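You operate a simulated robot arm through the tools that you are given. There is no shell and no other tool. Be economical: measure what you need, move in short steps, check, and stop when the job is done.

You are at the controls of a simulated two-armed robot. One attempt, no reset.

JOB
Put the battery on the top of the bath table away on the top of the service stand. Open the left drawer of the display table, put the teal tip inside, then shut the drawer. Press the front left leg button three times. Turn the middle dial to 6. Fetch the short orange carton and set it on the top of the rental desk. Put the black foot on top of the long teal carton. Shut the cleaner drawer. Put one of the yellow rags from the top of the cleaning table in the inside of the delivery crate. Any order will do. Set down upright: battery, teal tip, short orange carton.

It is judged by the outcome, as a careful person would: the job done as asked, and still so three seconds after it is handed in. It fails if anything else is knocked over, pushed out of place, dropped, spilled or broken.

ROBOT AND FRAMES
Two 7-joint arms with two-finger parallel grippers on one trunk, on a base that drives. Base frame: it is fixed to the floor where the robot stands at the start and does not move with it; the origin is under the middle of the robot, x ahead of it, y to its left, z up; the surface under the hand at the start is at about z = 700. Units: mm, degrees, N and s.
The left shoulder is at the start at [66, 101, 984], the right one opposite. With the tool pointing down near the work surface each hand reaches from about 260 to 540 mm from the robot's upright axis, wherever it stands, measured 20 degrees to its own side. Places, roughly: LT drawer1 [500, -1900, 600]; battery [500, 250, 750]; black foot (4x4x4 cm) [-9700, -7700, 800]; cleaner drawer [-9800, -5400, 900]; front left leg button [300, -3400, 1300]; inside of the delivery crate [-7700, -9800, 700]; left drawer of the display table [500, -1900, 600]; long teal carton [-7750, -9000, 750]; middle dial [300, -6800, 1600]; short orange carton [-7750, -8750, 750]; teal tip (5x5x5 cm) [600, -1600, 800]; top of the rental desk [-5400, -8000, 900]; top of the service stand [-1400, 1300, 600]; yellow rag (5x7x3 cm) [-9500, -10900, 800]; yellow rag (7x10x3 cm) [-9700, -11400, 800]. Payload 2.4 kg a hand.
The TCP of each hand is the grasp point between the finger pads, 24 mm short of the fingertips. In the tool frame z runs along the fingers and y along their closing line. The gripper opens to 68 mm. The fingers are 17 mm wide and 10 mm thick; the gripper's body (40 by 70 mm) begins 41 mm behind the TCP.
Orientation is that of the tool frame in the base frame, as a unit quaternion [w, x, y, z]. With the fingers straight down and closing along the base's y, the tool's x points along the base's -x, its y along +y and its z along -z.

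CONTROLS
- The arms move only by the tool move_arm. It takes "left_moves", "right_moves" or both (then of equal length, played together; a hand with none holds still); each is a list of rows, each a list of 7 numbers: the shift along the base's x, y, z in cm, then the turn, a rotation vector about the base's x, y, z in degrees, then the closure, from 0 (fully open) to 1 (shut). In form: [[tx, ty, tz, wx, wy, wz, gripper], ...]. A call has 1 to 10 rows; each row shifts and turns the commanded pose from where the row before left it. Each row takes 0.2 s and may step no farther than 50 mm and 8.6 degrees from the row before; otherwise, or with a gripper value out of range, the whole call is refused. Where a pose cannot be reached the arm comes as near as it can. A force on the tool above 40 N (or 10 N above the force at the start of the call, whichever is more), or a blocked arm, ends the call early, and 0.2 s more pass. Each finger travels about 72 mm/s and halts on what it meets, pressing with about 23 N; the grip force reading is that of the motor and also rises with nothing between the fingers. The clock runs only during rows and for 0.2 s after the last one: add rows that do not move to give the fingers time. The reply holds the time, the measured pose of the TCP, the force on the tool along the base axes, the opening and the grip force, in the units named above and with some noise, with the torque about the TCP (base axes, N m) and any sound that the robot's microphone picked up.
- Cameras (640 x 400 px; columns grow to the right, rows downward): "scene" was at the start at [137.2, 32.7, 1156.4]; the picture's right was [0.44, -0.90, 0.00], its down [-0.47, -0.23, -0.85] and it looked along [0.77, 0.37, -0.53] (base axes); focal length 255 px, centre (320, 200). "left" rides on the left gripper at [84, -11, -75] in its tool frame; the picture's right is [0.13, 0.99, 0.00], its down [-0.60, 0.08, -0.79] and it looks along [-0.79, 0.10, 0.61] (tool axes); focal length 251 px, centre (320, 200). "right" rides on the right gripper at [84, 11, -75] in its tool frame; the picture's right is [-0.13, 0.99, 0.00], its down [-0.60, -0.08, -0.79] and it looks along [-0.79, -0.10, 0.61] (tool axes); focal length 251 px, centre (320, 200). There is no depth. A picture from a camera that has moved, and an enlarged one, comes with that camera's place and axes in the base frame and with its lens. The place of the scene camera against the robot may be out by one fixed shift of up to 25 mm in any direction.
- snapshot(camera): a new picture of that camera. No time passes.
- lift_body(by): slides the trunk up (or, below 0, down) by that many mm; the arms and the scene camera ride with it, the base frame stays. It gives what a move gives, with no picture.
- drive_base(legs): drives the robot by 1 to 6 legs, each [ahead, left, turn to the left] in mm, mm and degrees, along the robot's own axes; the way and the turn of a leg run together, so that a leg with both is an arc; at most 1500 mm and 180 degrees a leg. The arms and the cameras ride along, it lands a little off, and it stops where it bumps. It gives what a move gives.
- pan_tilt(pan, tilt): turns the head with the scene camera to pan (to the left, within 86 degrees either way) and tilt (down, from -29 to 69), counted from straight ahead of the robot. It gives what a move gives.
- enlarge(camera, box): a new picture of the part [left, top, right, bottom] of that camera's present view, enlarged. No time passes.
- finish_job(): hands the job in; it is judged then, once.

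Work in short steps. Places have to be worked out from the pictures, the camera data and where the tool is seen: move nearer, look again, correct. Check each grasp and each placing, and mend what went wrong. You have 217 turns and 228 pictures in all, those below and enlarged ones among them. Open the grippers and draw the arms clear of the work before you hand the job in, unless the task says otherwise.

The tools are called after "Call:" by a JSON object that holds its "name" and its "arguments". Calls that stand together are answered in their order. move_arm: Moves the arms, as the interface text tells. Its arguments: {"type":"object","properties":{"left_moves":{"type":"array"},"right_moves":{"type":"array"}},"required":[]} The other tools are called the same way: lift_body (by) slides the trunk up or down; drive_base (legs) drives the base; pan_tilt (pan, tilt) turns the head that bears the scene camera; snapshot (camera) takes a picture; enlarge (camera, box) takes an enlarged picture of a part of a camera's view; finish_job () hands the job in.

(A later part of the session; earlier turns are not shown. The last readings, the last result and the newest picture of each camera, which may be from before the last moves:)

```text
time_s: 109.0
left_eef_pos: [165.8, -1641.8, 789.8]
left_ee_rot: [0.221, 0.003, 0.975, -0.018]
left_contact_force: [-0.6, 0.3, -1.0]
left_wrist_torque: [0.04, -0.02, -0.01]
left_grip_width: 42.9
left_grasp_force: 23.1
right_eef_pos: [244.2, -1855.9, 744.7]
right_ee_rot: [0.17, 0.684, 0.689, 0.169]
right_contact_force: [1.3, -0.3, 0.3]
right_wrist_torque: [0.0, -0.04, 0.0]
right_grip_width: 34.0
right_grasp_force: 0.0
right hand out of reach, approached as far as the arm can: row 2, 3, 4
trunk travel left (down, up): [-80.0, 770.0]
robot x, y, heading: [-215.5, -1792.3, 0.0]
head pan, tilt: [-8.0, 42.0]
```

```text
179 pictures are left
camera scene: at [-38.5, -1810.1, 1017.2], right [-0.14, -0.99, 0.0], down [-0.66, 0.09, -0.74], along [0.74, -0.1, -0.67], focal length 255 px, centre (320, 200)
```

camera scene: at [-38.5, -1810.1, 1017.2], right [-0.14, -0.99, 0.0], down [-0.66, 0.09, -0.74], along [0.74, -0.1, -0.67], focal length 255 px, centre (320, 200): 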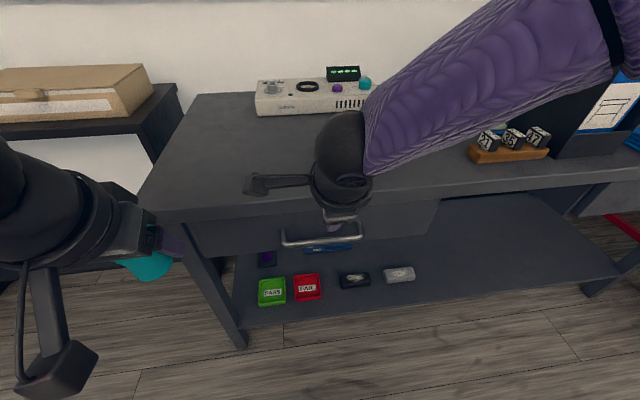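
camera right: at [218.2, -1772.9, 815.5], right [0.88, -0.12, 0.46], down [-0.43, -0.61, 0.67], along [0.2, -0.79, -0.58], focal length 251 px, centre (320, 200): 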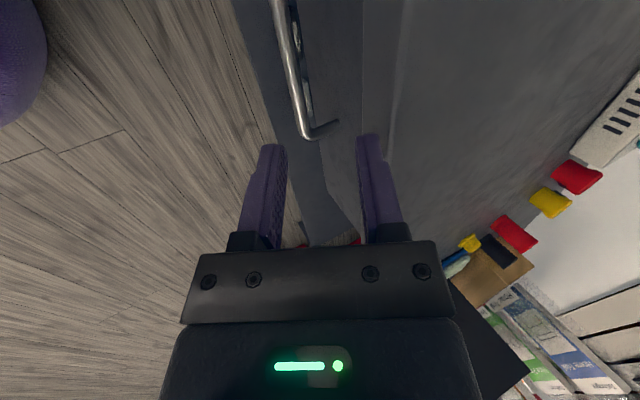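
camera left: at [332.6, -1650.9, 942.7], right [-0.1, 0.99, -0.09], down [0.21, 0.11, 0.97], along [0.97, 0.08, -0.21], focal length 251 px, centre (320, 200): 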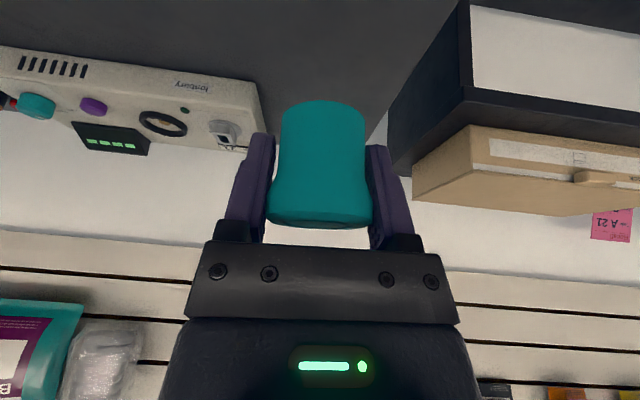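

Reach ended low; lower the trunk 70 mm more to carry both arms down (left hand raised meanwhile afterwards).

Call:
{"name": "move_arm", "arguments": {"left_moves": [[0, 1, 3, 0, 0, 0, 1], [0, 1, 3, 0, 0, 0, 1], [0, 1, 3, 0, 0, 0, 1], [0, 0, 3, 0, 0, 0, 1]]}}

Call:
{"name": "lift_body", "arguments": {"by": -55}}

Call:
{"name": "snapshot", "arguments": {"camera": "right"}}

```text
time_s: 110.0
left_eef_pos: [165.5, -1611.3, 911.8]
left_ee_rot: [0.221, 0.004, 0.975, -0.019]
left_contact_force: [-0.4, 0.1, -0.8]
left_wrist_torque: [0.0, -0.03, -0.01]
left_grip_width: 42.7
left_grasp_force: 22.5
right_eef_pos: [242.8, -1856.6, 745.6]
right_ee_rot: [0.17, 0.684, 0.689, 0.169]
right_contact_force: [0.0, -0.1, 0.3]
right_wrist_torque: [0.02, 0.03, 0.0]
right_grip_width: 34.3
right_grasp_force: 0.0
trunk travel left (down, up): [-80.0, 770.0]
robot x, y, heading: [-215.6, -1792.7, 0.2]
head pan, tilt: [-8.0, 42.0]
```

```text
time_s: 111.0
left_eef_pos: [164.5, -1611.8, 856.4]
left_ee_rot: [0.221, 0.003, 0.975, -0.018]
left_contact_force: [0.1, -0.5, -0.2]
left_wrist_torque: [0.04, -0.01, 0.01]
left_grip_width: 43.1
left_grasp_force: 23.1
right_eef_pos: [250.4, -1855.3, 671.2]
right_ee_rot: [0.152, 0.688, 0.694, 0.151]
right_contact_force: [-0.2, -0.1, -0.2]
right_wrist_torque: [0.02, 0.02, 0.01]
right_grip_width: 33.9
right_grasp_force: 0.0
trunk travel left (down, up): [-25.0, 824.0]
robot x, y, heading: [-214.5, -1792.9, 0.2]
head pan, tilt: [-8.0, 42.0]
```

```text
178 pictures are left
camera right: at [227.9, -1772.2, 743.5], right [0.9, -0.12, 0.41], down [-0.4, -0.61, 0.69], along [0.17, -0.79, -0.59], focal length 251 px, centre (320, 200)
```

right: 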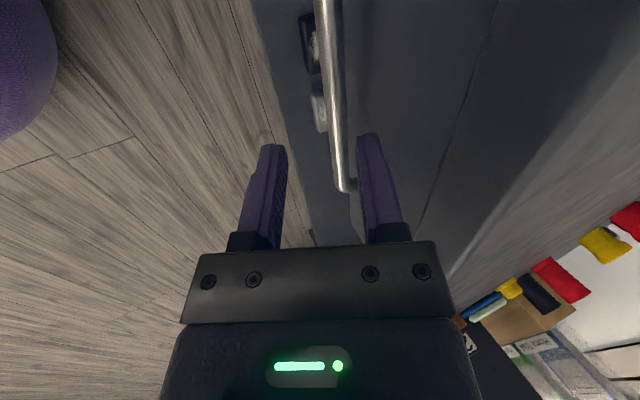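

The bar lies between the finger planes, ~9 mm toward the rear finger. Shift +x 8 mm, then down 22 mm.

Call:
{"name": "move_arm", "arguments": {"right_moves": [[0.8, 0, 0, 0, 0, 0, 0.5], [0.2, 0, -1.1, 0, 0, 0, 0.5], [0.2, 0, -1.1, 0, 0, 0, 0.5], [0, 0, 0, 0, 0, 0, 0.5]]}}

Call:
{"name": "snapshot", "arguments": {"camera": "right"}}

```text
time_s: 112.0
left_eef_pos: [165.6, -1611.7, 856.3]
left_ee_rot: [0.221, 0.003, 0.975, -0.017]
left_contact_force: [0.3, 0.1, -0.3]
left_wrist_torque: [0.05, -0.03, -0.01]
left_grip_width: 42.9
left_grasp_force: 22.9
right_eef_pos: [264.8, -1855.6, 650.5]
right_ee_rot: [0.15, 0.688, 0.694, 0.149]
right_contact_force: [-0.3, -0.7, -1.2]
right_wrist_torque: [0.01, 0.0, -0.01]
right_grip_width: 33.9
right_grasp_force: 0.0
trunk travel left (down, up): [-25.0, 824.0]
robot x, y, heading: [-213.6, -1794.3, 0.2]
head pan, tilt: [-8.0, 42.0]
```

```text
177 pictures are left
camera right: at [243.0, -1772.3, 722.7], right [0.9, -0.12, 0.41], down [-0.39, -0.61, 0.69], along [0.17, -0.79, -0.59], focal length 251 px, centre (320, 200)
```

right: 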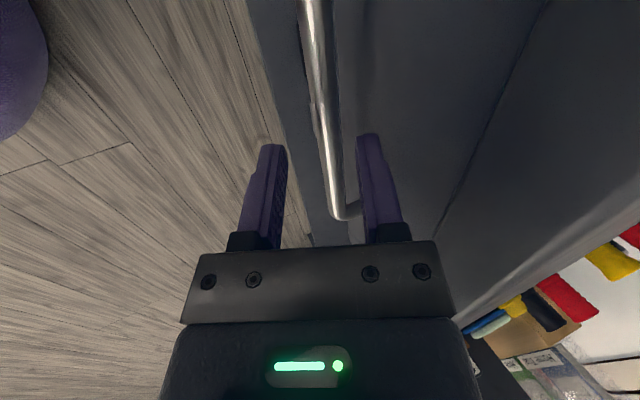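

Bar is between the pads at TCP depth. Close.

Call:
{"name": "move_arm", "arguments": {"right_moves": [[0, 0, -0.2, 0, 0, 0, 0.8], [0, 0, 0, 0, 0, 0, 1], [0, 0, 0, 0, 0, 0, 1], [0, 0, 0, 0, 0, 0, 1]]}}

```text
time_s: 113.0
left_eef_pos: [164.5, -1613.1, 858.2]
left_ee_rot: [0.222, 0.003, 0.975, -0.018]
left_contact_force: [-0.3, -0.4, -0.1]
left_wrist_torque: [0.0, -0.01, 0.03]
left_grip_width: 43.0
left_grasp_force: 22.7
right_eef_pos: [264.7, -1855.6, 652.0]
right_ee_rot: [0.152, 0.687, 0.694, 0.152]
right_contact_force: [3.1, -2.8, 29.9]
right_wrist_torque: [0.01, -0.32, -0.03]
right_grip_width: 9.1
right_grasp_force: 30.6
right hand out of reach, approached as far as the arm can: row 1
trunk travel left (down, up): [-25.0, 824.0]
robot x, y, heading: [-213.0, -1798.6, 0.3]
head pan, tilt: [-8.0, 42.0]
```

Bar gripped (9 mm). Relieve the vertical load and pull back.

Call:
{"name": "move_arm", "arguments": {"right_moves": [[0, 0, 0.3, 0, 0, 0, 1], [-1, 0, 0, 0, 0, 0, 1], [-2, 0, 0, 0, 0, 0, 1], [-2, 0, 0, 0, 0, 0, 1], [0, 0, 0, 0, 0, 0, 1]]}}

Call:
{"name": "snapshot", "arguments": {"camera": "scene"}}

```text
time_s: 114.2
left_eef_pos: [166.0, -1613.1, 856.0]
left_ee_rot: [0.221, 0.004, 0.975, -0.018]
left_contact_force: [0.2, -0.3, 0.6]
left_wrist_torque: [0.0, 0.0, 0.01]
left_grip_width: 43.1
left_grasp_force: 23.1
right_eef_pos: [239.2, -1861.0, 678.4]
right_ee_rot: [0.15, 0.688, 0.695, 0.149]
right_contact_force: [0.7, 0.6, -0.3]
right_wrist_torque: [0.03, -0.03, 0.0]
right_grip_width: 0.0
right_grasp_force: 23.3
right hand out of reach, approached as far as the arm can: row 2, 3, 4
trunk travel left (down, up): [-25.0, 824.0]
robot x, y, heading: [-221.1, -1792.9, 0.4]
head pan, tilt: [-8.0, 42.0]
```

```text
176 pictures are left
camera scene: at [-18.7, -1810.0, 959.6], right [-0.14, -0.99, 0.0], down [-0.66, 0.09, -0.74], along [0.74, -0.1, -0.67], focal length 255 px, centre (320, 200)
```

scene: 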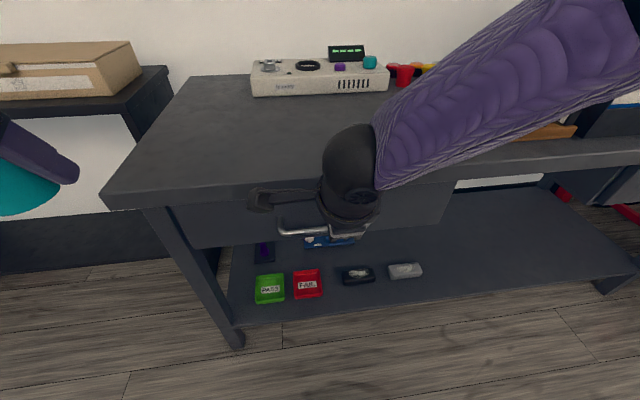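

The grip slipped since the arm was at its reach limit. I'll free the arm upward, drive closer, re-grip with a bent arm and pull with the base.

Call:
{"name": "move_arm", "arguments": {"right_moves": [[0, 0, 2, 0, 0, 0, 0.5], [-1, 0, 3, 0, 0, 0, 0.5], [-1, 0, 3, 0, 0, 0, 0.5], [-2, 0, 3, 0, 0, 0, 0.5], [-3, 0, 3, 0, 0, 0, 0.5], [-3, 0, 2, 0, 0, 0, 0.5], [-3, 0, 2, 0, 0, 0, 0.5], [0, 0, 0, 0, 0, 0, 0.5]]}}

```text
time_s: 116.0
left_eef_pos: [165.4, -1612.1, 856.5]
left_ee_rot: [0.221, 0.002, 0.975, -0.016]
left_contact_force: [-0.6, -0.3, -0.4]
left_wrist_torque: [0.03, -0.03, 0.0]
left_grip_width: 43.1
left_grasp_force: 23.0
right_eef_pos: [110.7, -1861.4, 859.6]
right_ee_rot: [0.152, 0.688, 0.694, 0.151]
right_contact_force: [-0.5, -0.1, 1.1]
right_wrist_torque: [0.0, -0.02, 0.02]
right_grip_width: 34.3
right_grasp_force: 0.1
trunk travel left (down, up): [-25.0, 824.0]
robot x, y, heading: [-212.4, -1795.5, 0.3]
head pan, tilt: [-8.0, 42.0]
```

Free again. Drive ahead 110 mm and bring the right hand down over the bar.

Call:
{"name": "drive_base", "arguments": {"legs": [[110, 0, 0]]}}

Call:
{"name": "move_arm", "arguments": {"right_moves": [[1, 0.3, -3, 0, 0, 0, 0.5], [1, 0.3, -3, 0, 0, 0, 0.5], [1, 0, -3, 0, 0, 0, 0.5], [0, 0, -3, 0, 0, 0, 0.5], [0, 0, -3, 0, 0, 0, 0.5], [0, 0, -2, 0, 0, 0, 0.5], [0, 0, 0, 0, 0, 0, 0.5]]}}

Call:
{"name": "snapshot", "arguments": {"camera": "right"}}

```text
time_s: 117.2
left_eef_pos: [274.0, -1612.7, 856.2]
left_ee_rot: [0.22, 0.003, 0.975, -0.018]
left_contact_force: [0.3, 0.3, -0.4]
left_wrist_torque: [0.02, 0.03, 0.0]
left_grip_width: 42.7
left_grasp_force: 23.0
right_eef_pos: [219.5, -1862.5, 860.1]
right_ee_rot: [0.151, 0.688, 0.694, 0.151]
right_contact_force: [-0.5, -0.2, -0.6]
right_wrist_torque: [0.0, 0.01, 0.01]
right_grip_width: 34.2
right_grasp_force: 0.0
trunk travel left (down, up): [-25.0, 824.0]
robot x, y, heading: [-104.4, -1795.1, 0.5]
head pan, tilt: [-8.0, 42.0]
```

```text
time_s: 118.8
left_eef_pos: [275.5, -1612.7, 856.3]
left_ee_rot: [0.22, 0.003, 0.975, -0.018]
left_contact_force: [-1.1, -0.3, -0.8]
left_wrist_torque: [0.02, -0.03, 0.02]
left_grip_width: 43.0
left_grasp_force: 23.3
right_eef_pos: [279.0, -1888.1, 748.6]
right_ee_rot: [0.151, 0.687, 0.694, 0.15]
right_contact_force: [-0.2, -0.2, 0.1]
right_wrist_torque: [-0.03, 0.01, 0.0]
right_grip_width: 34.0
right_grasp_force: 0.1
right hand out of reach, approached as far as the arm can: row 1, 2, 3, 4, 5, 6
trunk travel left (down, up): [-25.0, 824.0]
robot x, y, heading: [-106.8, -1790.9, 0.3]
head pan, tilt: [-8.0, 42.0]
```

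```text
175 pictures are left
camera right: at [256.1, -1804.7, 819.9], right [0.9, -0.12, 0.41], down [-0.4, -0.61, 0.69], along [0.17, -0.79, -0.59], focal length 251 px, centre (320, 200)
```

right: 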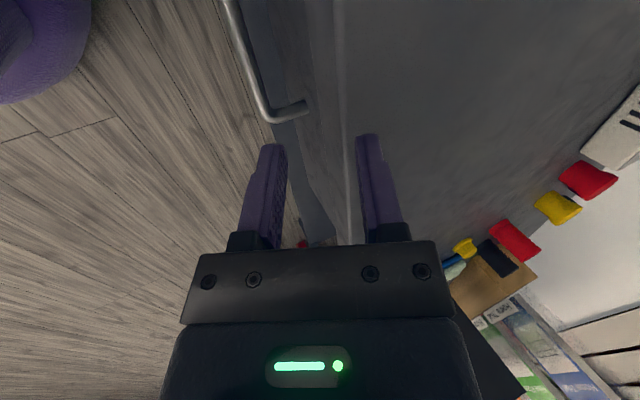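

At this close range the tilt is what can't be held. Rise, reduce the tilt to ~10°, and come down again.

Call:
{"name": "move_arm", "arguments": {"right_moves": [[-1, 0, 3, 0, 0, 0, 0.5], [-1, 0, 3, 0, 0, 0, 0.5], [0, 1, 1, 0, 8, 0, 0.5], [0, 1, 0, 0, 8, 0, 0.5], [0, 0.6, -2, 0, 0, 0, 0.5], [0, 0, -2, 0, 0, 0, 0.5], [0, 0, 0, 0, 0, 0, 0.5]]}}

```text
time_s: 120.4
left_eef_pos: [273.7, -1612.1, 856.2]
left_ee_rot: [0.221, 0.003, 0.975, -0.017]
left_contact_force: [0.8, -0.6, -0.8]
left_wrist_torque: [-0.02, -0.01, -0.01]
left_grip_width: 42.9
left_grasp_force: 23.3
right_eef_pos: [257.2, -1861.4, 777.9]
right_ee_rot: [0.054, 0.702, 0.708, 0.054]
right_contact_force: [0.3, 0.2, -0.8]
right_wrist_torque: [0.01, -0.03, -0.02]
right_grip_width: 34.0
right_grasp_force: 0.1
trunk travel left (down, up): [-25.0, 824.0]
robot x, y, heading: [-106.5, -1793.9, 0.4]
head pan, tilt: [-8.0, 42.0]
```

All reachable. Lower to z≈695 and look.

Call:
{"name": "move_arm", "arguments": {"right_moves": [[-0.1, 0.2, -2.5, 0, 0, 0, 0.5], [-0.1, 0.2, -2.5, 0, 0, 0, 0.5], [-0.1, 0.1, -2.5, 0, 0, 0, 0.5], [0, 0, -0.8, 0, 0, 0, 0.5], [0, 0, 0, 0, 0, 0, 0.5]]}}

Call:
{"name": "snapshot", "arguments": {"camera": "right"}}

```text
time_s: 121.6
left_eef_pos: [274.7, -1612.2, 856.0]
left_ee_rot: [0.221, 0.003, 0.975, -0.018]
left_contact_force: [0.1, 0.5, -0.4]
left_wrist_torque: [0.01, -0.03, 0.0]
left_grip_width: 43.0
left_grasp_force: 22.9
right_eef_pos: [253.7, -1855.9, 693.6]
right_ee_rot: [0.052, 0.702, 0.709, 0.054]
right_contact_force: [1.0, 0.3, 0.3]
right_wrist_torque: [-0.02, 0.0, 0.0]
right_grip_width: 33.9
right_grasp_force: 0.1
trunk travel left (down, up): [-25.0, 824.0]
robot x, y, heading: [-104.3, -1795.7, 0.1]
head pan, tilt: [-8.0, 42.0]
```

```text
174 pictures are left
camera right: at [253.1, -1771.9, 768.4], right [0.98, -0.12, 0.15], down [-0.19, -0.61, 0.77], along [0.0, -0.79, -0.62], focal length 251 px, centre (320, 200)
```

right: 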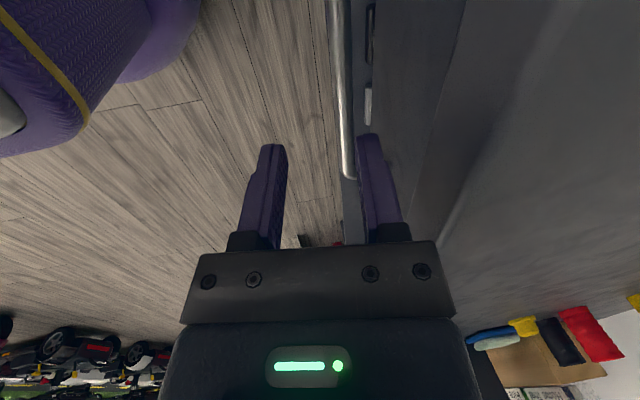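

Bar is ~13 mm toward the rear finger; shift +x 12 mm and descend to z≈652.

Call:
{"name": "move_arm", "arguments": {"right_moves": [[1.2, 0, 0, 0, 0, 0, 0.5], [0.2, 0, -1.5, 0, 0, 0, 0.5], [0.2, 0, -1.5, 0, 0, 0, 0.5], [0, 0, -1, 0, 0, 0, 0.5], [0, 0, 0, 0, 0, 0, 0.5]]}}

Call:
{"name": "snapshot", "arguments": {"camera": "right"}}

```text
time_s: 122.8
left_eef_pos: [274.2, -1611.5, 855.7]
left_ee_rot: [0.22, 0.003, 0.975, -0.017]
left_contact_force: [0.0, -0.2, -1.5]
left_wrist_torque: [-0.03, -0.01, 0.02]
left_grip_width: 42.9
left_grasp_force: 23.0
right_eef_pos: [270.5, -1856.1, 654.8]
right_ee_rot: [0.053, 0.702, 0.708, 0.054]
right_contact_force: [0.2, -0.3, 0.7]
right_wrist_torque: [-0.02, 0.0, -0.03]
right_grip_width: 34.2
right_grasp_force: 0.0
trunk travel left (down, up): [-25.0, 824.0]
robot x, y, heading: [-108.5, -1794.7, 0.3]
head pan, tilt: [-8.0, 42.0]
```

```text
173 pictures are left
camera right: at [270.0, -1773.0, 729.8], right [0.98, -0.12, 0.15], down [-0.19, -0.61, 0.77], along [0.0, -0.79, -0.62], focal length 251 px, centre (320, 200)
```

right: 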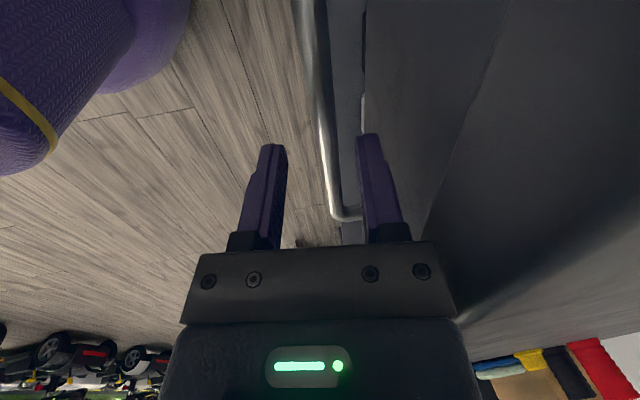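

Bar between the pads. Lower 4 mm and close.

Call:
{"name": "move_arm", "arguments": {"right_moves": [[0, 0, -0.4, 0, 0, 0, 0.5], [0, 0, 0, 0, 0, 0, 0.8], [0, 0, 0, 0, 0, 0, 1], [0, 0, 0, 0, 0, 0, 1], [0, 0, 0, 0, 0, 0, 1]]}}

```text
time_s: 124.0
left_eef_pos: [273.9, -1612.5, 856.6]
left_ee_rot: [0.22, 0.003, 0.975, -0.017]
left_contact_force: [0.6, -0.5, -0.7]
left_wrist_torque: [-0.01, 0.03, 0.01]
left_grip_width: 43.1
left_grasp_force: 23.2
right_eef_pos: [270.0, -1856.7, 649.9]
right_ee_rot: [0.054, 0.702, 0.708, 0.054]
right_contact_force: [1.0, 0.0, 3.7]
right_wrist_torque: [0.21, -0.03, 0.03]
right_grip_width: 11.8
right_grasp_force: 32.1
trunk travel left (down, up): [-25.0, 824.0]
robot x, y, heading: [-103.9, -1796.5, 0.2]
head pan, tilt: [-8.0, 42.0]
```

Gripped firmly (11.8 mm). Pull with the base, 100 mm first.

Call:
{"name": "drive_base", "arguments": {"legs": [[-100, 0, 0]]}}

Call:
{"name": "snapshot", "arguments": {"camera": "scene"}}

```text
time_s: 125.1
left_eef_pos: [172.5, -1612.1, 855.5]
left_ee_rot: [0.221, 0.002, 0.975, -0.017]
left_contact_force: [0.4, -0.5, 0.0]
left_wrist_torque: [-0.01, -0.01, 0.02]
left_grip_width: 43.0
left_grasp_force: 23.0
right_eef_pos: [170.5, -1856.6, 651.8]
right_ee_rot: [0.054, 0.701, 0.709, 0.053]
right_contact_force: [-3.2, -4.4, 6.7]
right_wrist_torque: [0.0, 0.05, -0.07]
right_grip_width: 11.7
right_grasp_force: 32.4
trunk travel left (down, up): [-25.0, 824.0]
robot x, y, heading: [-205.3, -1793.5, 0.1]
head pan, tilt: [-8.0, 42.0]
```

```text
172 pictures are left
camera scene: at [-10.5, -1809.9, 959.8], right [-0.13, -0.99, 0.0], down [-0.66, 0.09, -0.74], along [0.74, -0.1, -0.67], focal length 255 px, centre (320, 200)
```

scene: 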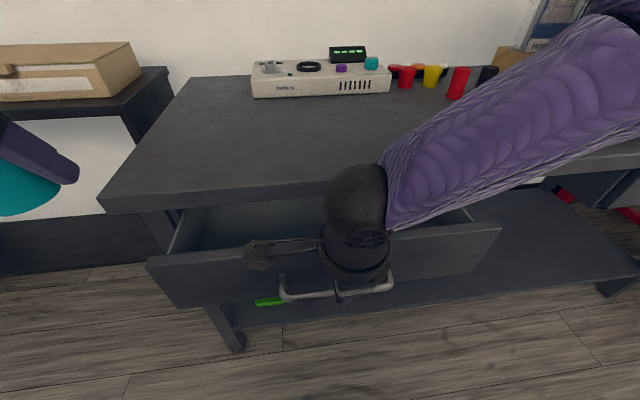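

Drawer is opening. Pull 130 mm more.

Call:
{"name": "drive_base", "arguments": {"legs": [[-120, 0, 0]]}}

Call:
{"name": "snapshot", "arguments": {"camera": "scene"}}

```text
time_s: 126.4
left_eef_pos: [53.6, -1611.8, 855.0]
left_ee_rot: [0.221, 0.003, 0.975, -0.018]
left_contact_force: [0.5, 0.4, -1.1]
left_wrist_torque: [-0.03, -0.01, 0.0]
left_grip_width: 43.2
left_grasp_force: 23.3
right_eef_pos: [50.1, -1857.3, 650.8]
right_ee_rot: [0.053, 0.701, 0.709, 0.053]
right_contact_force: [-2.9, 8.0, 4.1]
right_wrist_torque: [0.35, 0.06, -0.03]
right_grip_width: 11.5
right_grasp_force: 32.2
trunk travel left (down, up): [-25.0, 824.0]
robot x, y, heading: [-329.5, -1791.7, 0.1]
head pan, tilt: [-8.0, 42.0]
```

```text
171 pictures are left
camera scene: at [-130.7, -1809.9, 959.7], right [-0.13, -0.99, 0.0], down [-0.66, 0.09, -0.74], along [0.74, -0.1, -0.67], focal length 255 px, centre (320, 200)
```

scene: 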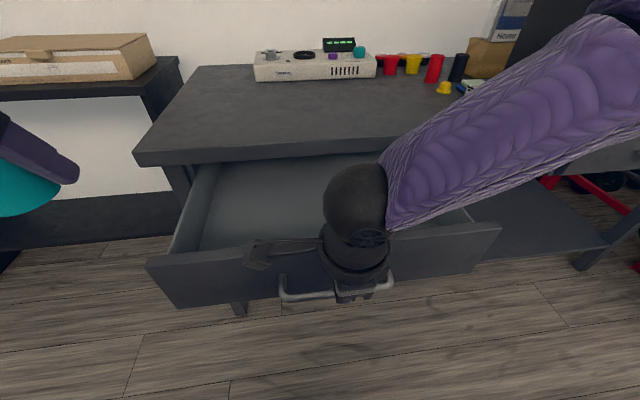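

Drawer is open ~220 mm. Release the bar, raise the right hand, and drive ahead 80 to bring the left hand over the drawer; untilt the left hand.

Call:
{"name": "move_arm", "arguments": {"right_moves": [[0, 0, 0, 0, 0, 0, 0.6], [0, 0, 0, 0, 0, 0, 0.5], [0, 0, 2, 0, 0, 0, 0.5], [0, 0, 3, 0, 0, 0, 0.5], [0, 0, 4, 0, 0, 0, 0.5], [0, -2, 4, 0, 0, 0, 0.5], [-1, -3, 4, 0, 0, 0, 0.5], [-1, -3, 3, 0, 0, 0, 0.5]], "left_moves": [[0, 0, 0, 0, 0, 0, 1], [0, 0, 0, 0, 0, 0, 1], [0, 0, 0, 0, 8, 0, 1], [0, 0, 0, 0, 8, 0, 1], [0, 0, 0, 0, 8, 0, 1], [0, -1, 0, 0, 0, 0, 1], [0, -1, 0, 0, 0, 0, 1], [0, -1, 0, 0, 0, 0, 1]]}}

Call:
{"name": "drive_base", "arguments": {"legs": [[80, 0, 0]]}}

Call:
{"name": "snapshot", "arguments": {"camera": "scene"}}

Call:
{"name": "snapshot", "arguments": {"camera": "left"}}

```text
refused: row 7 steps farther than a row can; nothing moved
```

```text
time_s: 127.4
left_eef_pos: [131.6, -1612.9, 855.4]
left_ee_rot: [0.221, 0.003, 0.975, -0.018]
left_contact_force: [-0.4, -0.3, -1.2]
left_wrist_torque: [0.01, -0.01, -0.01]
left_grip_width: 43.1
left_grasp_force: 22.9
right_eef_pos: [129.3, -1855.9, 651.5]
right_ee_rot: [0.053, 0.701, 0.709, 0.054]
right_contact_force: [2.5, -4.6, 6.3]
right_wrist_torque: [-0.22, -0.11, -0.1]
right_grip_width: 11.8
right_grasp_force: 32.6
trunk travel left (down, up): [-25.0, 824.0]
robot x, y, heading: [-247.0, -1793.0, 0.4]
head pan, tilt: [-8.0, 42.0]
```

```text
170 pictures are left
camera scene: at [-51.2, -1810.1, 959.7], right [-0.13, -0.99, 0.0], down [-0.66, 0.09, -0.74], along [0.74, -0.1, -0.67], focal length 255 px, centre (320, 200)
```

scene: 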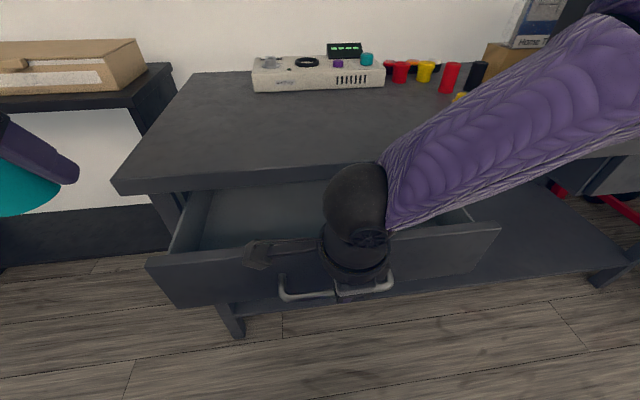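

```text
169 pictures are left
camera left: at [24.4, -1621.4, 887.8], right [-0.1, 0.99, -0.09], down [0.2, 0.11, 0.97], along [0.97, 0.08, -0.21], focal length 251 px, centre (320, 200)
```

left: 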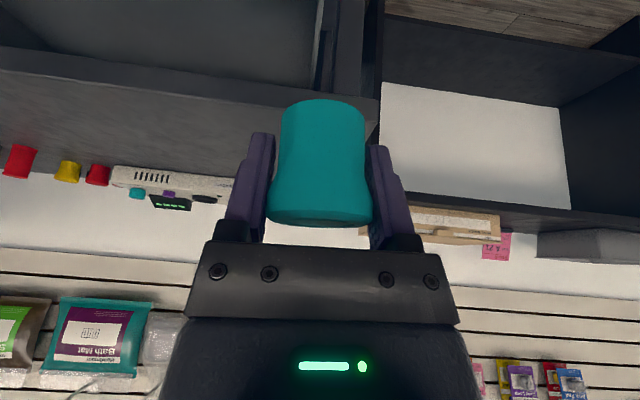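

The arm call was refused, and the drive pushed the drawer part shut. Pull back 100 again.

Call:
{"name": "drive_base", "arguments": {"legs": [[-100, 0, 0]]}}

Call:
{"name": "move_arm", "arguments": {"right_moves": [[0, 0, 0, 0, 0, 0, 0.6], [0, 0, 0, 0, 0, 0, 0.5], [0, 0, 2, 0, 0, 0, 0.5], [0, 0, 3, 0, 0, 0, 0.5], [0, 0, 4, 0, 0, 0, 0.5], [0, -2, 3, 0, 0, 0, 0.5], [-1, -3, 3, 0, 0, 0, 0.5], [-1, -3, 3, 0, 0, 0, 0.5]], "left_moves": [[0, 0, 0, 0, 0, 0, 1], [0, 0, 0, 0, 0, 0, 1], [0, 0, 0, 0, 8, 0, 1], [0, 0, 0, 0, 8, 0, 1], [0, 0, 0, 0, 8, 0, 1], [0, -1, 0, 0, 0, 0, 1], [0, -1, 0, 0, 0, 0, 1], [0, -1, 0, 0, 0, 0, 1]]}}

```text
time_s: 128.6
left_eef_pos: [32.8, -1612.9, 856.2]
left_ee_rot: [0.22, 0.003, 0.975, -0.019]
left_contact_force: [0.1, 1.4, 0.2]
left_wrist_torque: [0.02, -0.04, 0.03]
left_grip_width: 43.0
left_grasp_force: 22.9
right_eef_pos: [30.2, -1856.0, 651.7]
right_ee_rot: [0.052, 0.7, 0.71, 0.053]
right_contact_force: [-2.2, 6.8, 1.3]
right_wrist_torque: [0.35, 0.09, -0.02]
right_grip_width: 11.6
right_grasp_force: 32.1
trunk travel left (down, up): [-25.0, 824.0]
robot x, y, heading: [-347.1, -1793.1, 0.2]
head pan, tilt: [-8.0, 42.0]
```

```text
time_s: 130.4
left_eef_pos: [33.5, -1644.8, 856.7]
left_ee_rot: [0.012, -0.001, 1.0, -0.018]
left_contact_force: [-0.2, 0.5, -1.0]
left_wrist_torque: [0.02, 0.01, -0.02]
left_grip_width: 42.8
left_grasp_force: 23.4
right_eef_pos: [9.1, -1936.4, 830.9]
right_ee_rot: [0.053, 0.701, 0.709, 0.053]
right_contact_force: [-0.1, 0.6, -0.3]
right_wrist_torque: [-0.03, 0.01, 0.0]
right_grip_width: 34.0
right_grasp_force: 0.0
trunk travel left (down, up): [-25.0, 824.0]
robot x, y, heading: [-346.5, -1791.3, 0.5]
head pan, tilt: [-8.0, 42.0]
```

Hands are clear. Drive ahead 100 with hands well above the drawer, then look.

Call:
{"name": "drive_base", "arguments": {"legs": [[100, 0, 0]]}}

Call:
{"name": "pan_tilt", "arguments": {"pan": 5, "tilt": 50}}

Call:
{"name": "snapshot", "arguments": {"camera": "scene"}}

Call:
{"name": "snapshot", "arguments": {"camera": "right"}}

```text
time_s: 131.5
left_eef_pos: [130.9, -1643.9, 856.3]
left_ee_rot: [0.013, -0.001, 1.0, -0.019]
left_contact_force: [0.4, -0.2, -0.9]
left_wrist_torque: [0.02, 0.01, -0.01]
left_grip_width: 42.9
left_grasp_force: 23.4
right_eef_pos: [106.9, -1937.3, 830.2]
right_ee_rot: [0.052, 0.701, 0.709, 0.054]
right_contact_force: [0.1, 0.3, 0.2]
right_wrist_torque: [0.0, -0.01, 0.01]
right_grip_width: 33.9
right_grasp_force: 0.1
trunk travel left (down, up): [-25.0, 824.0]
robot x, y, heading: [-250.3, -1793.9, 0.2]
head pan, tilt: [-8.0, 42.0]
```

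```text
time_s: 132.3
left_eef_pos: [130.7, -1644.2, 856.0]
left_ee_rot: [0.012, -0.001, 1.0, -0.018]
left_contact_force: [1.3, -0.2, -0.3]
left_wrist_torque: [0.02, 0.01, -0.04]
left_grip_width: 43.0
left_grasp_force: 23.0
right_eef_pos: [106.6, -1936.4, 830.2]
right_ee_rot: [0.052, 0.701, 0.709, 0.054]
right_contact_force: [-0.2, -1.0, -0.3]
right_wrist_torque: [-0.01, -0.02, -0.01]
right_grip_width: 34.0
right_grasp_force: 0.0
trunk travel left (down, up): [-25.0, 824.0]
robot x, y, heading: [-250.9, -1791.5, 0.5]
head pan, tilt: [5.0, 50.0]
```

```text
168 pictures are left
camera scene: at [-58.8, -1792.2, 948.5], right [0.09, -1.0, 0.0], down [-0.76, -0.07, -0.64], along [0.64, 0.06, -0.77], focal length 255 px, centre (320, 200)
```

scene: 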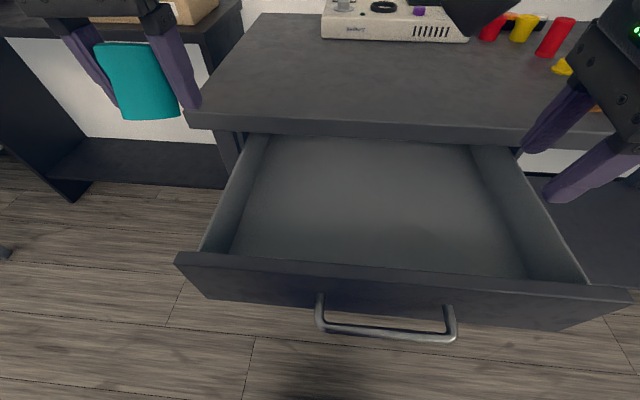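

```text
167 pictures are left
camera right: at [105.7, -1853.3, 905.3], right [0.98, -0.12, 0.15], down [-0.19, -0.61, 0.77], along [0.0, -0.79, -0.62], focal length 251 px, centre (320, 200)
```

right: 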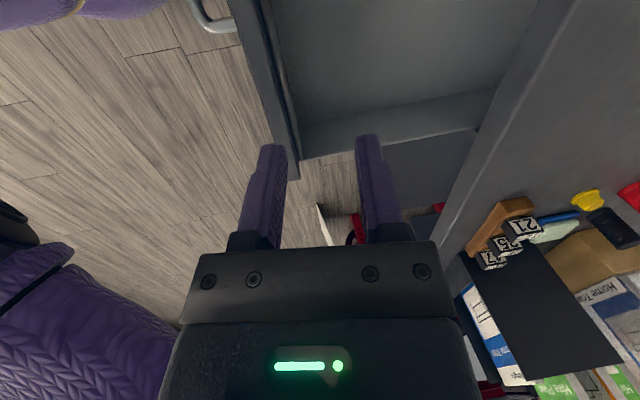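

Drawer is empty and open. Move the left hand to [190,-1715] over it, and lower to z≈730, while the right hand moves outward.

Call:
{"name": "move_arm", "arguments": {"left_moves": [[1, -1.5, 0, 0, 0, 0, 1], [1, -1.5, 0, 0, 0, 0, 1], [1, -1.5, -1, 0, 0, 0, 1], [1, -1.5, -2, 0, 0, 0, 1], [1, -1, -3, 0, 0, 0, 1], [1, 0, -3, 0, 0, 0, 1], [0, 0, -3, 0, 0, 0, 1], [0, 0, 0, 0, 0, 0, 1]], "right_moves": [[0, -1, 0, 0, 0, 0, 0.5], [0, -1, 0, 0, 0, 0, 0.5], [0, -1, 0, 0, 0, 0, 0.5], [0, -1, 0, 0, 0, 0, 0.5], [0, -1, 0, 0, 0, 0, 0.5], [0, 0, 0, 0, 0, 0, 0.5], [0, 0, 0, 0, 0, 0, 0.5], [0, 0, 0, 0, 0, 0, 0.5]]}}

Call:
{"name": "snapshot", "arguments": {"camera": "scene"}}

Call:
{"name": "snapshot", "arguments": {"camera": "left"}}

```text
time_s: 134.1
left_eef_pos: [192.5, -1712.9, 735.4]
left_ee_rot: [0.013, -0.001, 1.0, -0.018]
left_contact_force: [0.1, 0.2, 0.6]
left_wrist_torque: [-0.01, 0.04, 0.0]
left_grip_width: 43.1
left_grasp_force: 22.9
right_eef_pos: [107.6, -1987.1, 830.3]
right_ee_rot: [0.052, 0.702, 0.708, 0.054]
right_contact_force: [0.0, -0.6, -0.3]
right_wrist_torque: [0.01, -0.01, 0.0]
right_grip_width: 33.9
right_grasp_force: 0.0
trunk travel left (down, up): [-25.0, 824.0]
robot x, y, heading: [-250.3, -1791.9, 0.4]
head pan, tilt: [5.0, 50.0]
```

```text
166 pictures are left
camera scene: at [-58.8, -1792.2, 948.4], right [0.09, -1.0, 0.0], down [-0.76, -0.07, -0.64], along [0.64, 0.06, -0.77], focal length 255 px, centre (320, 200)
```

scene: 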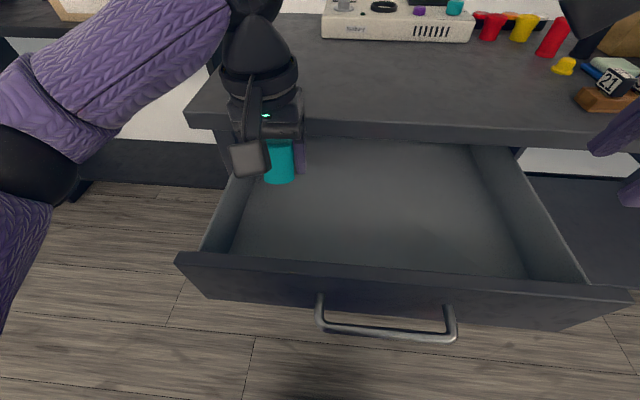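

```text
165 pictures are left
camera left: at [106.2, -1722.1, 808.2], right [-0.13, 0.99, -0.04], down [0.58, 0.11, 0.81], along [0.8, 0.08, -0.59], focal length 251 px, centre (320, 200)
```

left: 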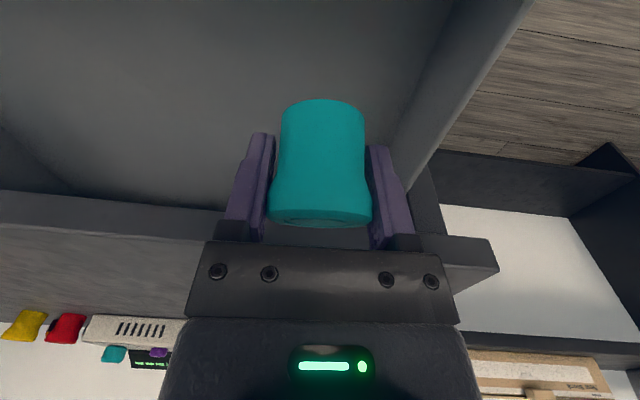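

I must restore the 24° tilt at which the tip was gripped so it stands upright. Re-tilt, moving to [245,-1730].

Call:
{"name": "move_arm", "arguments": {"left_moves": [[1, -0.5, 0, 0, -8, 0, 1], [1, -0.5, 0, 0, -8, 0, 1], [1, -0.5, 0, 0, -8, 0, 1], [1, -0.3, 0, 0, 0, 0, 1], [1, 0, -1, 0, 0, 0, 1], [0, 0, -2, 0, 0, 0, 1], [0, 0, -2, 0, 0, 0, 1], [0, 0, 0, 0, 0, 0, 1]]}}

Call:
{"name": "snapshot", "arguments": {"camera": "left"}}

Call:
{"name": "enlarge", "arguments": {"camera": "scene", "box": [180, 80, 400, 220]}}

```text
time_s: 135.9
left_eef_pos: [242.6, -1729.7, 684.9]
left_ee_rot: [0.22, 0.004, 0.975, -0.018]
left_contact_force: [0.8, -0.6, 0.0]
left_wrist_torque: [-0.01, -0.02, 0.0]
left_grip_width: 42.8
left_grasp_force: 22.5
right_eef_pos: [108.2, -1986.6, 831.5]
right_ee_rot: [0.052, 0.702, 0.709, 0.053]
right_contact_force: [-0.2, -0.1, 0.9]
right_wrist_torque: [0.03, 0.0, 0.01]
right_grip_width: 34.0
right_grasp_force: 0.1
trunk travel left (down, up): [-25.0, 824.0]
robot x, y, heading: [-252.8, -1793.0, -0.0]
head pan, tilt: [5.0, 50.0]
```

```text
164 pictures are left
camera left: at [134.2, -1739.7, 716.7], right [-0.1, 0.99, -0.09], down [0.2, 0.11, 0.97], along [0.97, 0.08, -0.21], focal length 251 px, centre (320, 200)
```

left: 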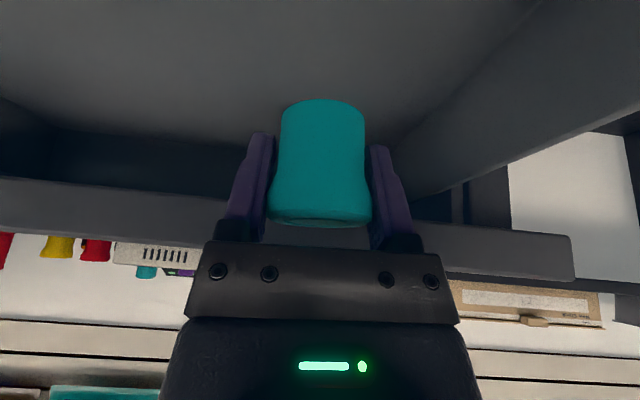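

```text
2.86 times, centred on (290, 150) of scene
camera zoom: at [-58.8, -1792.2, 948.4], right [0.09, -1.0, 0.0], down [-0.76, -0.07, -0.64], along [0.64, 0.06, -0.77], focal length 729 px, centre (406, 343)
```

zoom: 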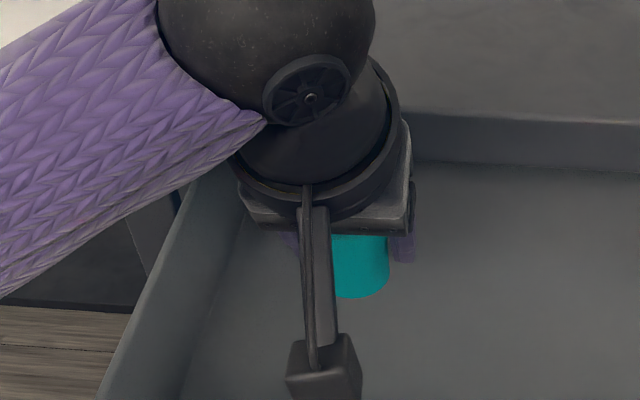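

Lower slowly toward the drawer floor.

Call:
{"name": "move_arm", "arguments": {"left_moves": [[0, 0, -1, 0, 0, 0, 1], [0, 0, -1, 0, 0, 0, 1], [0, 0, -0.5, 0, 0, 0, 1], [0, 0, -0.5, 0, 0, 0, 1], [0, 0, 0, 0, 0, 0, 1]]}}

Call:
{"name": "snapshot", "arguments": {"camera": "left"}}

```text
time_s: 137.1
left_eef_pos: [241.4, -1731.5, 655.7]
left_ee_rot: [0.221, 0.003, 0.975, -0.017]
left_contact_force: [-0.5, -0.5, -0.5]
left_wrist_torque: [0.01, -0.01, -0.01]
left_grip_width: 43.1
left_grasp_force: 23.5
right_eef_pos: [108.4, -1987.4, 830.2]
right_ee_rot: [0.052, 0.701, 0.709, 0.054]
right_contact_force: [0.7, -1.1, -0.3]
right_wrist_torque: [0.0, -0.02, 0.04]
right_grip_width: 33.9
right_grasp_force: 0.2
trunk travel left (down, up): [-25.0, 824.0]
robot x, y, heading: [-247.5, -1795.2, -0.1]
head pan, tilt: [5.0, 50.0]
```

```text
162 pictures are left
camera left: at [133.7, -1740.7, 687.4], right [-0.1, 0.99, -0.09], down [0.21, 0.11, 0.97], along [0.97, 0.08, -0.21], focal length 251 px, centre (320, 200)
```

left: 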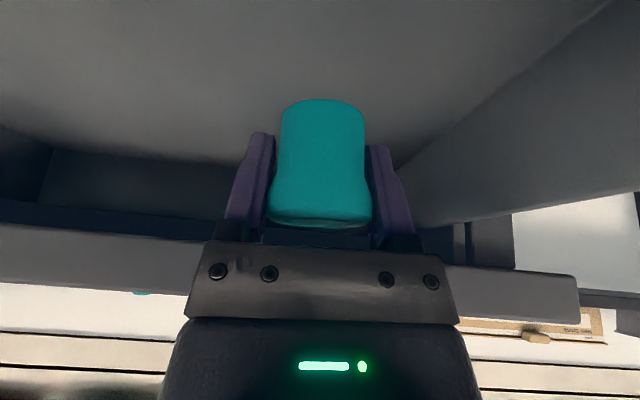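

Call:
{"name": "move_arm", "arguments": {"left_moves": [[0, 0, -0.7, 0, 0, 0, 1], [0, 0, -0.7, 0, 0, 0, 1], [0, 0, -0.5, 0, 0, 0, 1], [0, 0, 0, 0, 0, 0, 1]]}}

Call:
{"name": "snapshot", "arguments": {"camera": "left"}}

```text
time_s: 138.1
left_eef_pos: [241.4, -1731.4, 637.3]
left_ee_rot: [0.221, 0.003, 0.975, -0.017]
left_contact_force: [0.4, 0.3, -0.6]
left_wrist_torque: [0.0, 0.0, -0.02]
left_grip_width: 42.8
left_grasp_force: 23.0
right_eef_pos: [107.3, -1987.0, 830.8]
right_ee_rot: [0.053, 0.701, 0.709, 0.054]
right_contact_force: [0.7, -0.3, 1.1]
right_wrist_torque: [-0.02, -0.03, 0.02]
right_grip_width: 33.9
right_grasp_force: 0.0
trunk travel left (down, up): [-25.0, 824.0]
robot x, y, heading: [-246.6, -1798.5, 0.4]
head pan, tilt: [5.0, 50.0]
```

```text
161 pictures are left
camera left: at [133.5, -1740.8, 668.7], right [-0.1, 0.99, -0.09], down [0.21, 0.11, 0.97], along [0.97, 0.08, -0.21], focal length 251 px, centre (320, 200)
```

left: 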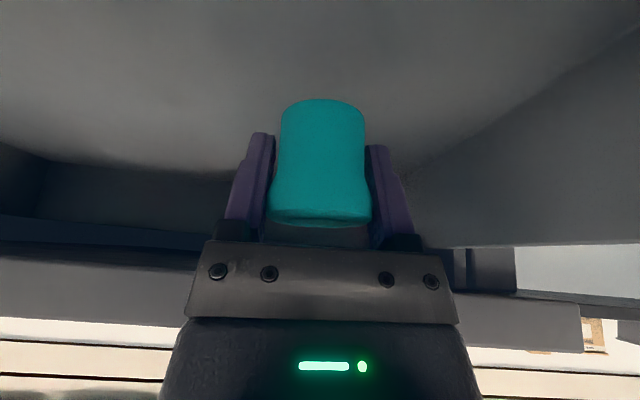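

Call:
{"name": "move_arm", "arguments": {"left_moves": [[0, 0, -0.5, 0, 0, 0, 1], [0, 0, -0.5, 0, 0, 0, 1], [0, 0, -0.5, 0, 0, 0, 1], [0, 0, 0, 0, 0, 0, 1]]}}

```text
time_s: 139.1
left_eef_pos: [240.7, -1729.5, 625.9]
left_ee_rot: [0.225, 0.001, 0.974, -0.017]
left_contact_force: [0.0, 0.3, -1.2]
left_wrist_torque: [0.04, 0.01, 0.01]
left_grip_width: 42.8
left_grasp_force: 22.9
right_eef_pos: [104.5, -1985.4, 832.3]
right_ee_rot: [0.055, 0.701, 0.709, 0.055]
right_contact_force: [0.3, 0.3, -0.9]
right_wrist_torque: [0.03, 0.0, -0.02]
right_grip_width: 34.1
right_grasp_force: 0.0
trunk travel left (down, up): [-25.0, 824.0]
robot x, y, heading: [-250.4, -1796.3, 0.4]
head pan, tilt: [5.0, 50.0]
```

Something other than the tool may be touching (robot shifted slightly). Look.

Call:
{"name": "snapshot", "arguments": {"camera": "scene"}}

Call:
{"name": "snapshot", "arguments": {"camera": "left"}}

Call:
{"name": "snapshot", "arguments": {"camera": "right"}}

```text
160 pictures are left
camera scene: at [-62.0, -1791.3, 950.2], right [0.09, -1.0, 0.0], down [-0.76, -0.07, -0.65], along [0.64, 0.06, -0.76], focal length 255 px, centre (320, 200)
```

scene: 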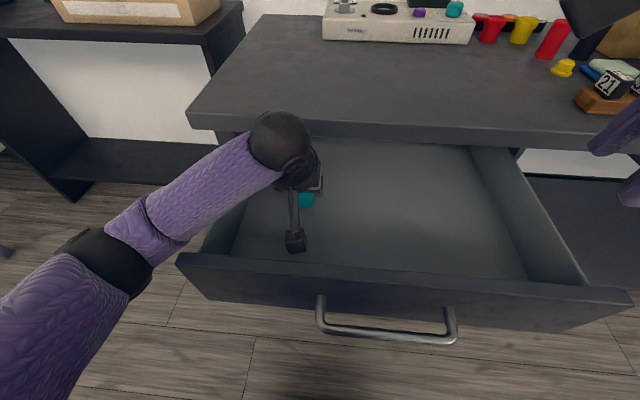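

```text
159 pictures are left
camera left: at [132.7, -1739.0, 657.4], right [-0.1, 0.99, -0.09], down [0.2, 0.11, 0.97], along [0.97, 0.08, -0.21], focal length 251 px, centre (320, 200)
```

left: 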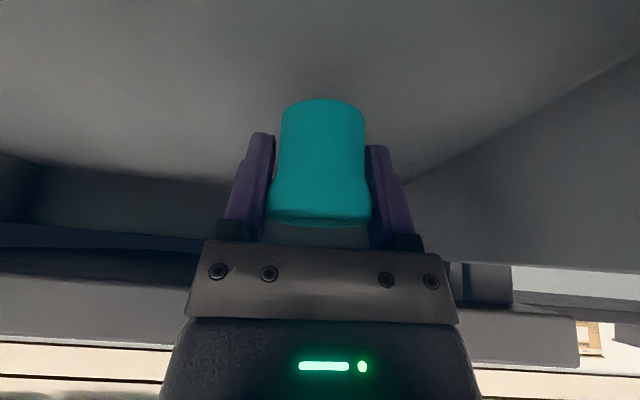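

```text
158 pictures are left
camera right: at [103.7, -1902.4, 908.1], right [0.98, -0.12, 0.15], down [-0.19, -0.61, 0.77], along [0.0, -0.79, -0.62], focal length 251 px, centre (320, 200)
```

right: 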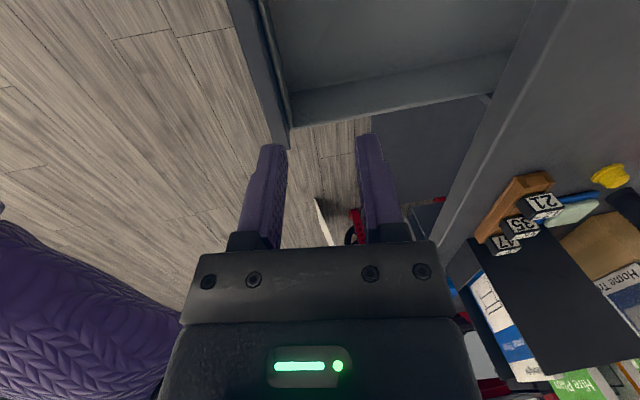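

My left forearm is resting on the drawer's side. Rise, raise the trunk 130 mm so the elbow sits higher, and come down again.

Call:
{"name": "move_arm", "arguments": {"left_moves": [[0, 0, 2, 0, 0, 0, 1], [0, -1, 3, 0, 0, 0, 1], [0, -1, 3, 0, 0, 0, 1]]}}

Call:
{"name": "lift_body", "arguments": {"by": 130}}

Call:
{"name": "move_arm", "arguments": {"left_moves": [[0, 0, -3, 0, 0, 0, 1], [0, 0, -3, 0, 0, 0, 1], [0, 0, -3, 0, 0, 0, 1], [0, 0, -3, 0, 0, 0, 1], [0, 0, -2, 0, 0, 0, 1], [0, 0, -2, 0, 0, 0, 1], [0, 0, 0, 0, 0, 0, 1]]}}

Call:
{"name": "snapshot", "arguments": {"camera": "scene"}}

```text
time_s: 139.9
left_eef_pos: [239.3, -1745.3, 700.9]
left_ee_rot: [0.22, 0.0, 0.975, -0.019]
left_contact_force: [-0.1, 0.4, -1.3]
left_wrist_torque: [0.01, -0.03, 0.0]
left_grip_width: 43.1
left_grasp_force: 22.8
right_eef_pos: [107.2, -1982.1, 832.2]
right_ee_rot: [0.054, 0.7, 0.71, 0.052]
right_contact_force: [-0.5, 0.4, 0.3]
right_wrist_torque: [-0.04, 0.0, -0.02]
right_grip_width: 34.0
right_grasp_force: 0.1
trunk travel left (down, up): [-25.0, 824.0]
robot x, y, heading: [-248.1, -1793.2, 0.2]
head pan, tilt: [5.0, 50.0]
```

```text
time_s: 141.4
left_eef_pos: [241.8, -1750.5, 832.2]
left_ee_rot: [0.22, 0.004, 0.975, -0.018]
left_contact_force: [0.5, -0.8, -1.3]
left_wrist_torque: [-0.02, -0.01, 0.01]
left_grip_width: 43.0
left_grasp_force: 23.4
right_eef_pos: [106.7, -1986.1, 959.2]
right_ee_rot: [0.052, 0.701, 0.709, 0.054]
right_contact_force: [-1.2, -0.4, 0.6]
right_wrist_torque: [0.02, 0.0, 0.0]
right_grip_width: 33.9
right_grasp_force: 0.2
trunk travel left (down, up): [-155.0, 694.0]
robot x, y, heading: [-245.9, -1791.8, 0.1]
head pan, tilt: [5.0, 50.0]
```

```text
time_s: 143.1
left_eef_pos: [241.7, -1752.0, 671.2]
left_ee_rot: [0.22, 0.003, 0.975, -0.017]
left_contact_force: [0.4, 0.4, -0.7]
left_wrist_torque: [0.03, 0.02, 0.03]
left_grip_width: 43.2
left_grasp_force: 22.9
right_eef_pos: [107.1, -1987.0, 958.9]
right_ee_rot: [0.053, 0.701, 0.709, 0.054]
right_contact_force: [-0.4, -0.1, 0.3]
right_wrist_torque: [0.02, 0.0, -0.02]
right_grip_width: 34.0
right_grasp_force: 0.1
trunk travel left (down, up): [-155.0, 694.0]
robot x, y, heading: [-248.4, -1793.0, 0.1]
head pan, tilt: [5.0, 50.0]
```

```text
157 pictures are left
camera scene: at [-103.1, -1792.5, 1083.4], right [0.09, -1.0, 0.0], down [-0.76, -0.07, -0.64], along [0.64, 0.06, -0.77], focal length 255 px, centre (320, 200)
```

scene: 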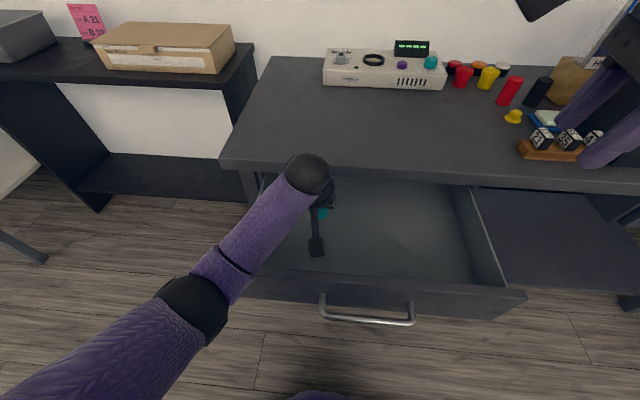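

Forearm clears the drawer better. Continue down slowly.

Call:
{"name": "move_arm", "arguments": {"left_moves": [[0, 0, -1, 0, 0, 0, 1], [0, 0, -1, 0, 0, 0, 1], [0, 0, -1, 0, 0, 0, 1], [0, 0, -0.5, 0, 0, 0, 1], [0, 0, -0.5, 0, 0, 0, 1], [0, 0, 0, 0, 0, 0, 1]]}}

Call:
{"name": "snapshot", "arguments": {"camera": "left"}}

```text
time_s: 144.4
left_eef_pos: [242.2, -1751.7, 631.5]
left_ee_rot: [0.221, 0.004, 0.975, -0.018]
left_contact_force: [-0.2, 0.1, -0.2]
left_wrist_torque: [-0.01, 0.0, 0.02]
left_grip_width: 42.7
left_grasp_force: 23.2
right_eef_pos: [107.7, -1987.8, 960.5]
right_ee_rot: [0.052, 0.701, 0.709, 0.055]
right_contact_force: [-0.5, -0.2, 0.2]
right_wrist_torque: [-0.01, -0.02, -0.01]
right_grip_width: 33.9
right_grasp_force: 0.1
trunk travel left (down, up): [-155.0, 694.0]
robot x, y, heading: [-249.2, -1794.1, 0.3]
head pan, tilt: [5.0, 50.0]
```

```text
156 pictures are left
camera left: at [132.9, -1760.3, 663.4], right [-0.1, 0.99, -0.09], down [0.21, 0.11, 0.97], along [0.97, 0.08, -0.21], focal length 251 px, centre (320, 200)
```

left: 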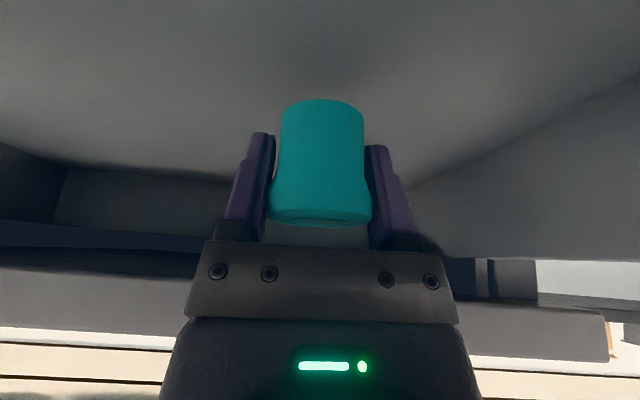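

Call:
{"name": "move_arm", "arguments": {"left_moves": [[0, 0, -0.5, 0, 0, 0, 1], [0, 0, -0.5, 0, 0, 0, 1], [0, 0, -0.5, 0, 0, 0, 1], [0, 0, -0.5, 0, 0, 0, 1], [0, 0, 0, 0, 0, 0, 1]]}}

Call:
{"name": "snapshot", "arguments": {"camera": "scene"}}

```text
time_s: 145.7
left_eef_pos: [242.9, -1751.7, 612.4]
left_ee_rot: [0.221, 0.003, 0.975, -0.017]
left_contact_force: [-0.4, -0.8, -0.3]
left_wrist_torque: [0.02, -0.03, 0.01]
left_grip_width: 43.3
left_grasp_force: 23.2
right_eef_pos: [106.6, -1987.8, 960.4]
right_ee_rot: [0.052, 0.701, 0.709, 0.054]
right_contact_force: [-0.9, 0.1, -0.6]
right_wrist_torque: [0.02, -0.01, 0.0]
right_grip_width: 34.2
right_grasp_force: 0.0
trunk travel left (down, up): [-155.0, 694.0]
robot x, y, heading: [-247.1, -1793.7, 0.2]
head pan, tilt: [5.0, 50.0]
```

```text
155 pictures are left
camera scene: at [-103.1, -1792.5, 1083.4], right [0.09, -1.0, 0.0], down [-0.76, -0.07, -0.64], along [0.64, 0.06, -0.77], focal length 255 px, centre (320, 200)
```

scene: 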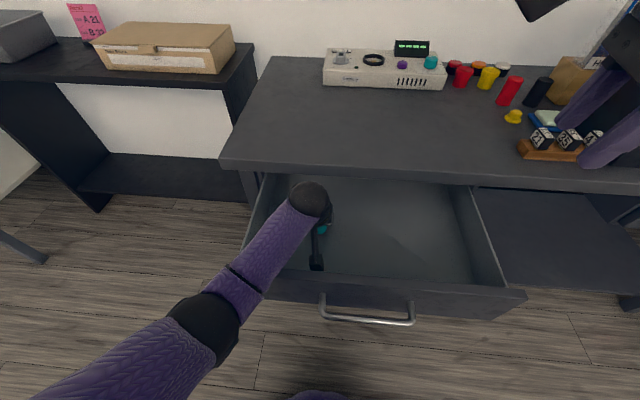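

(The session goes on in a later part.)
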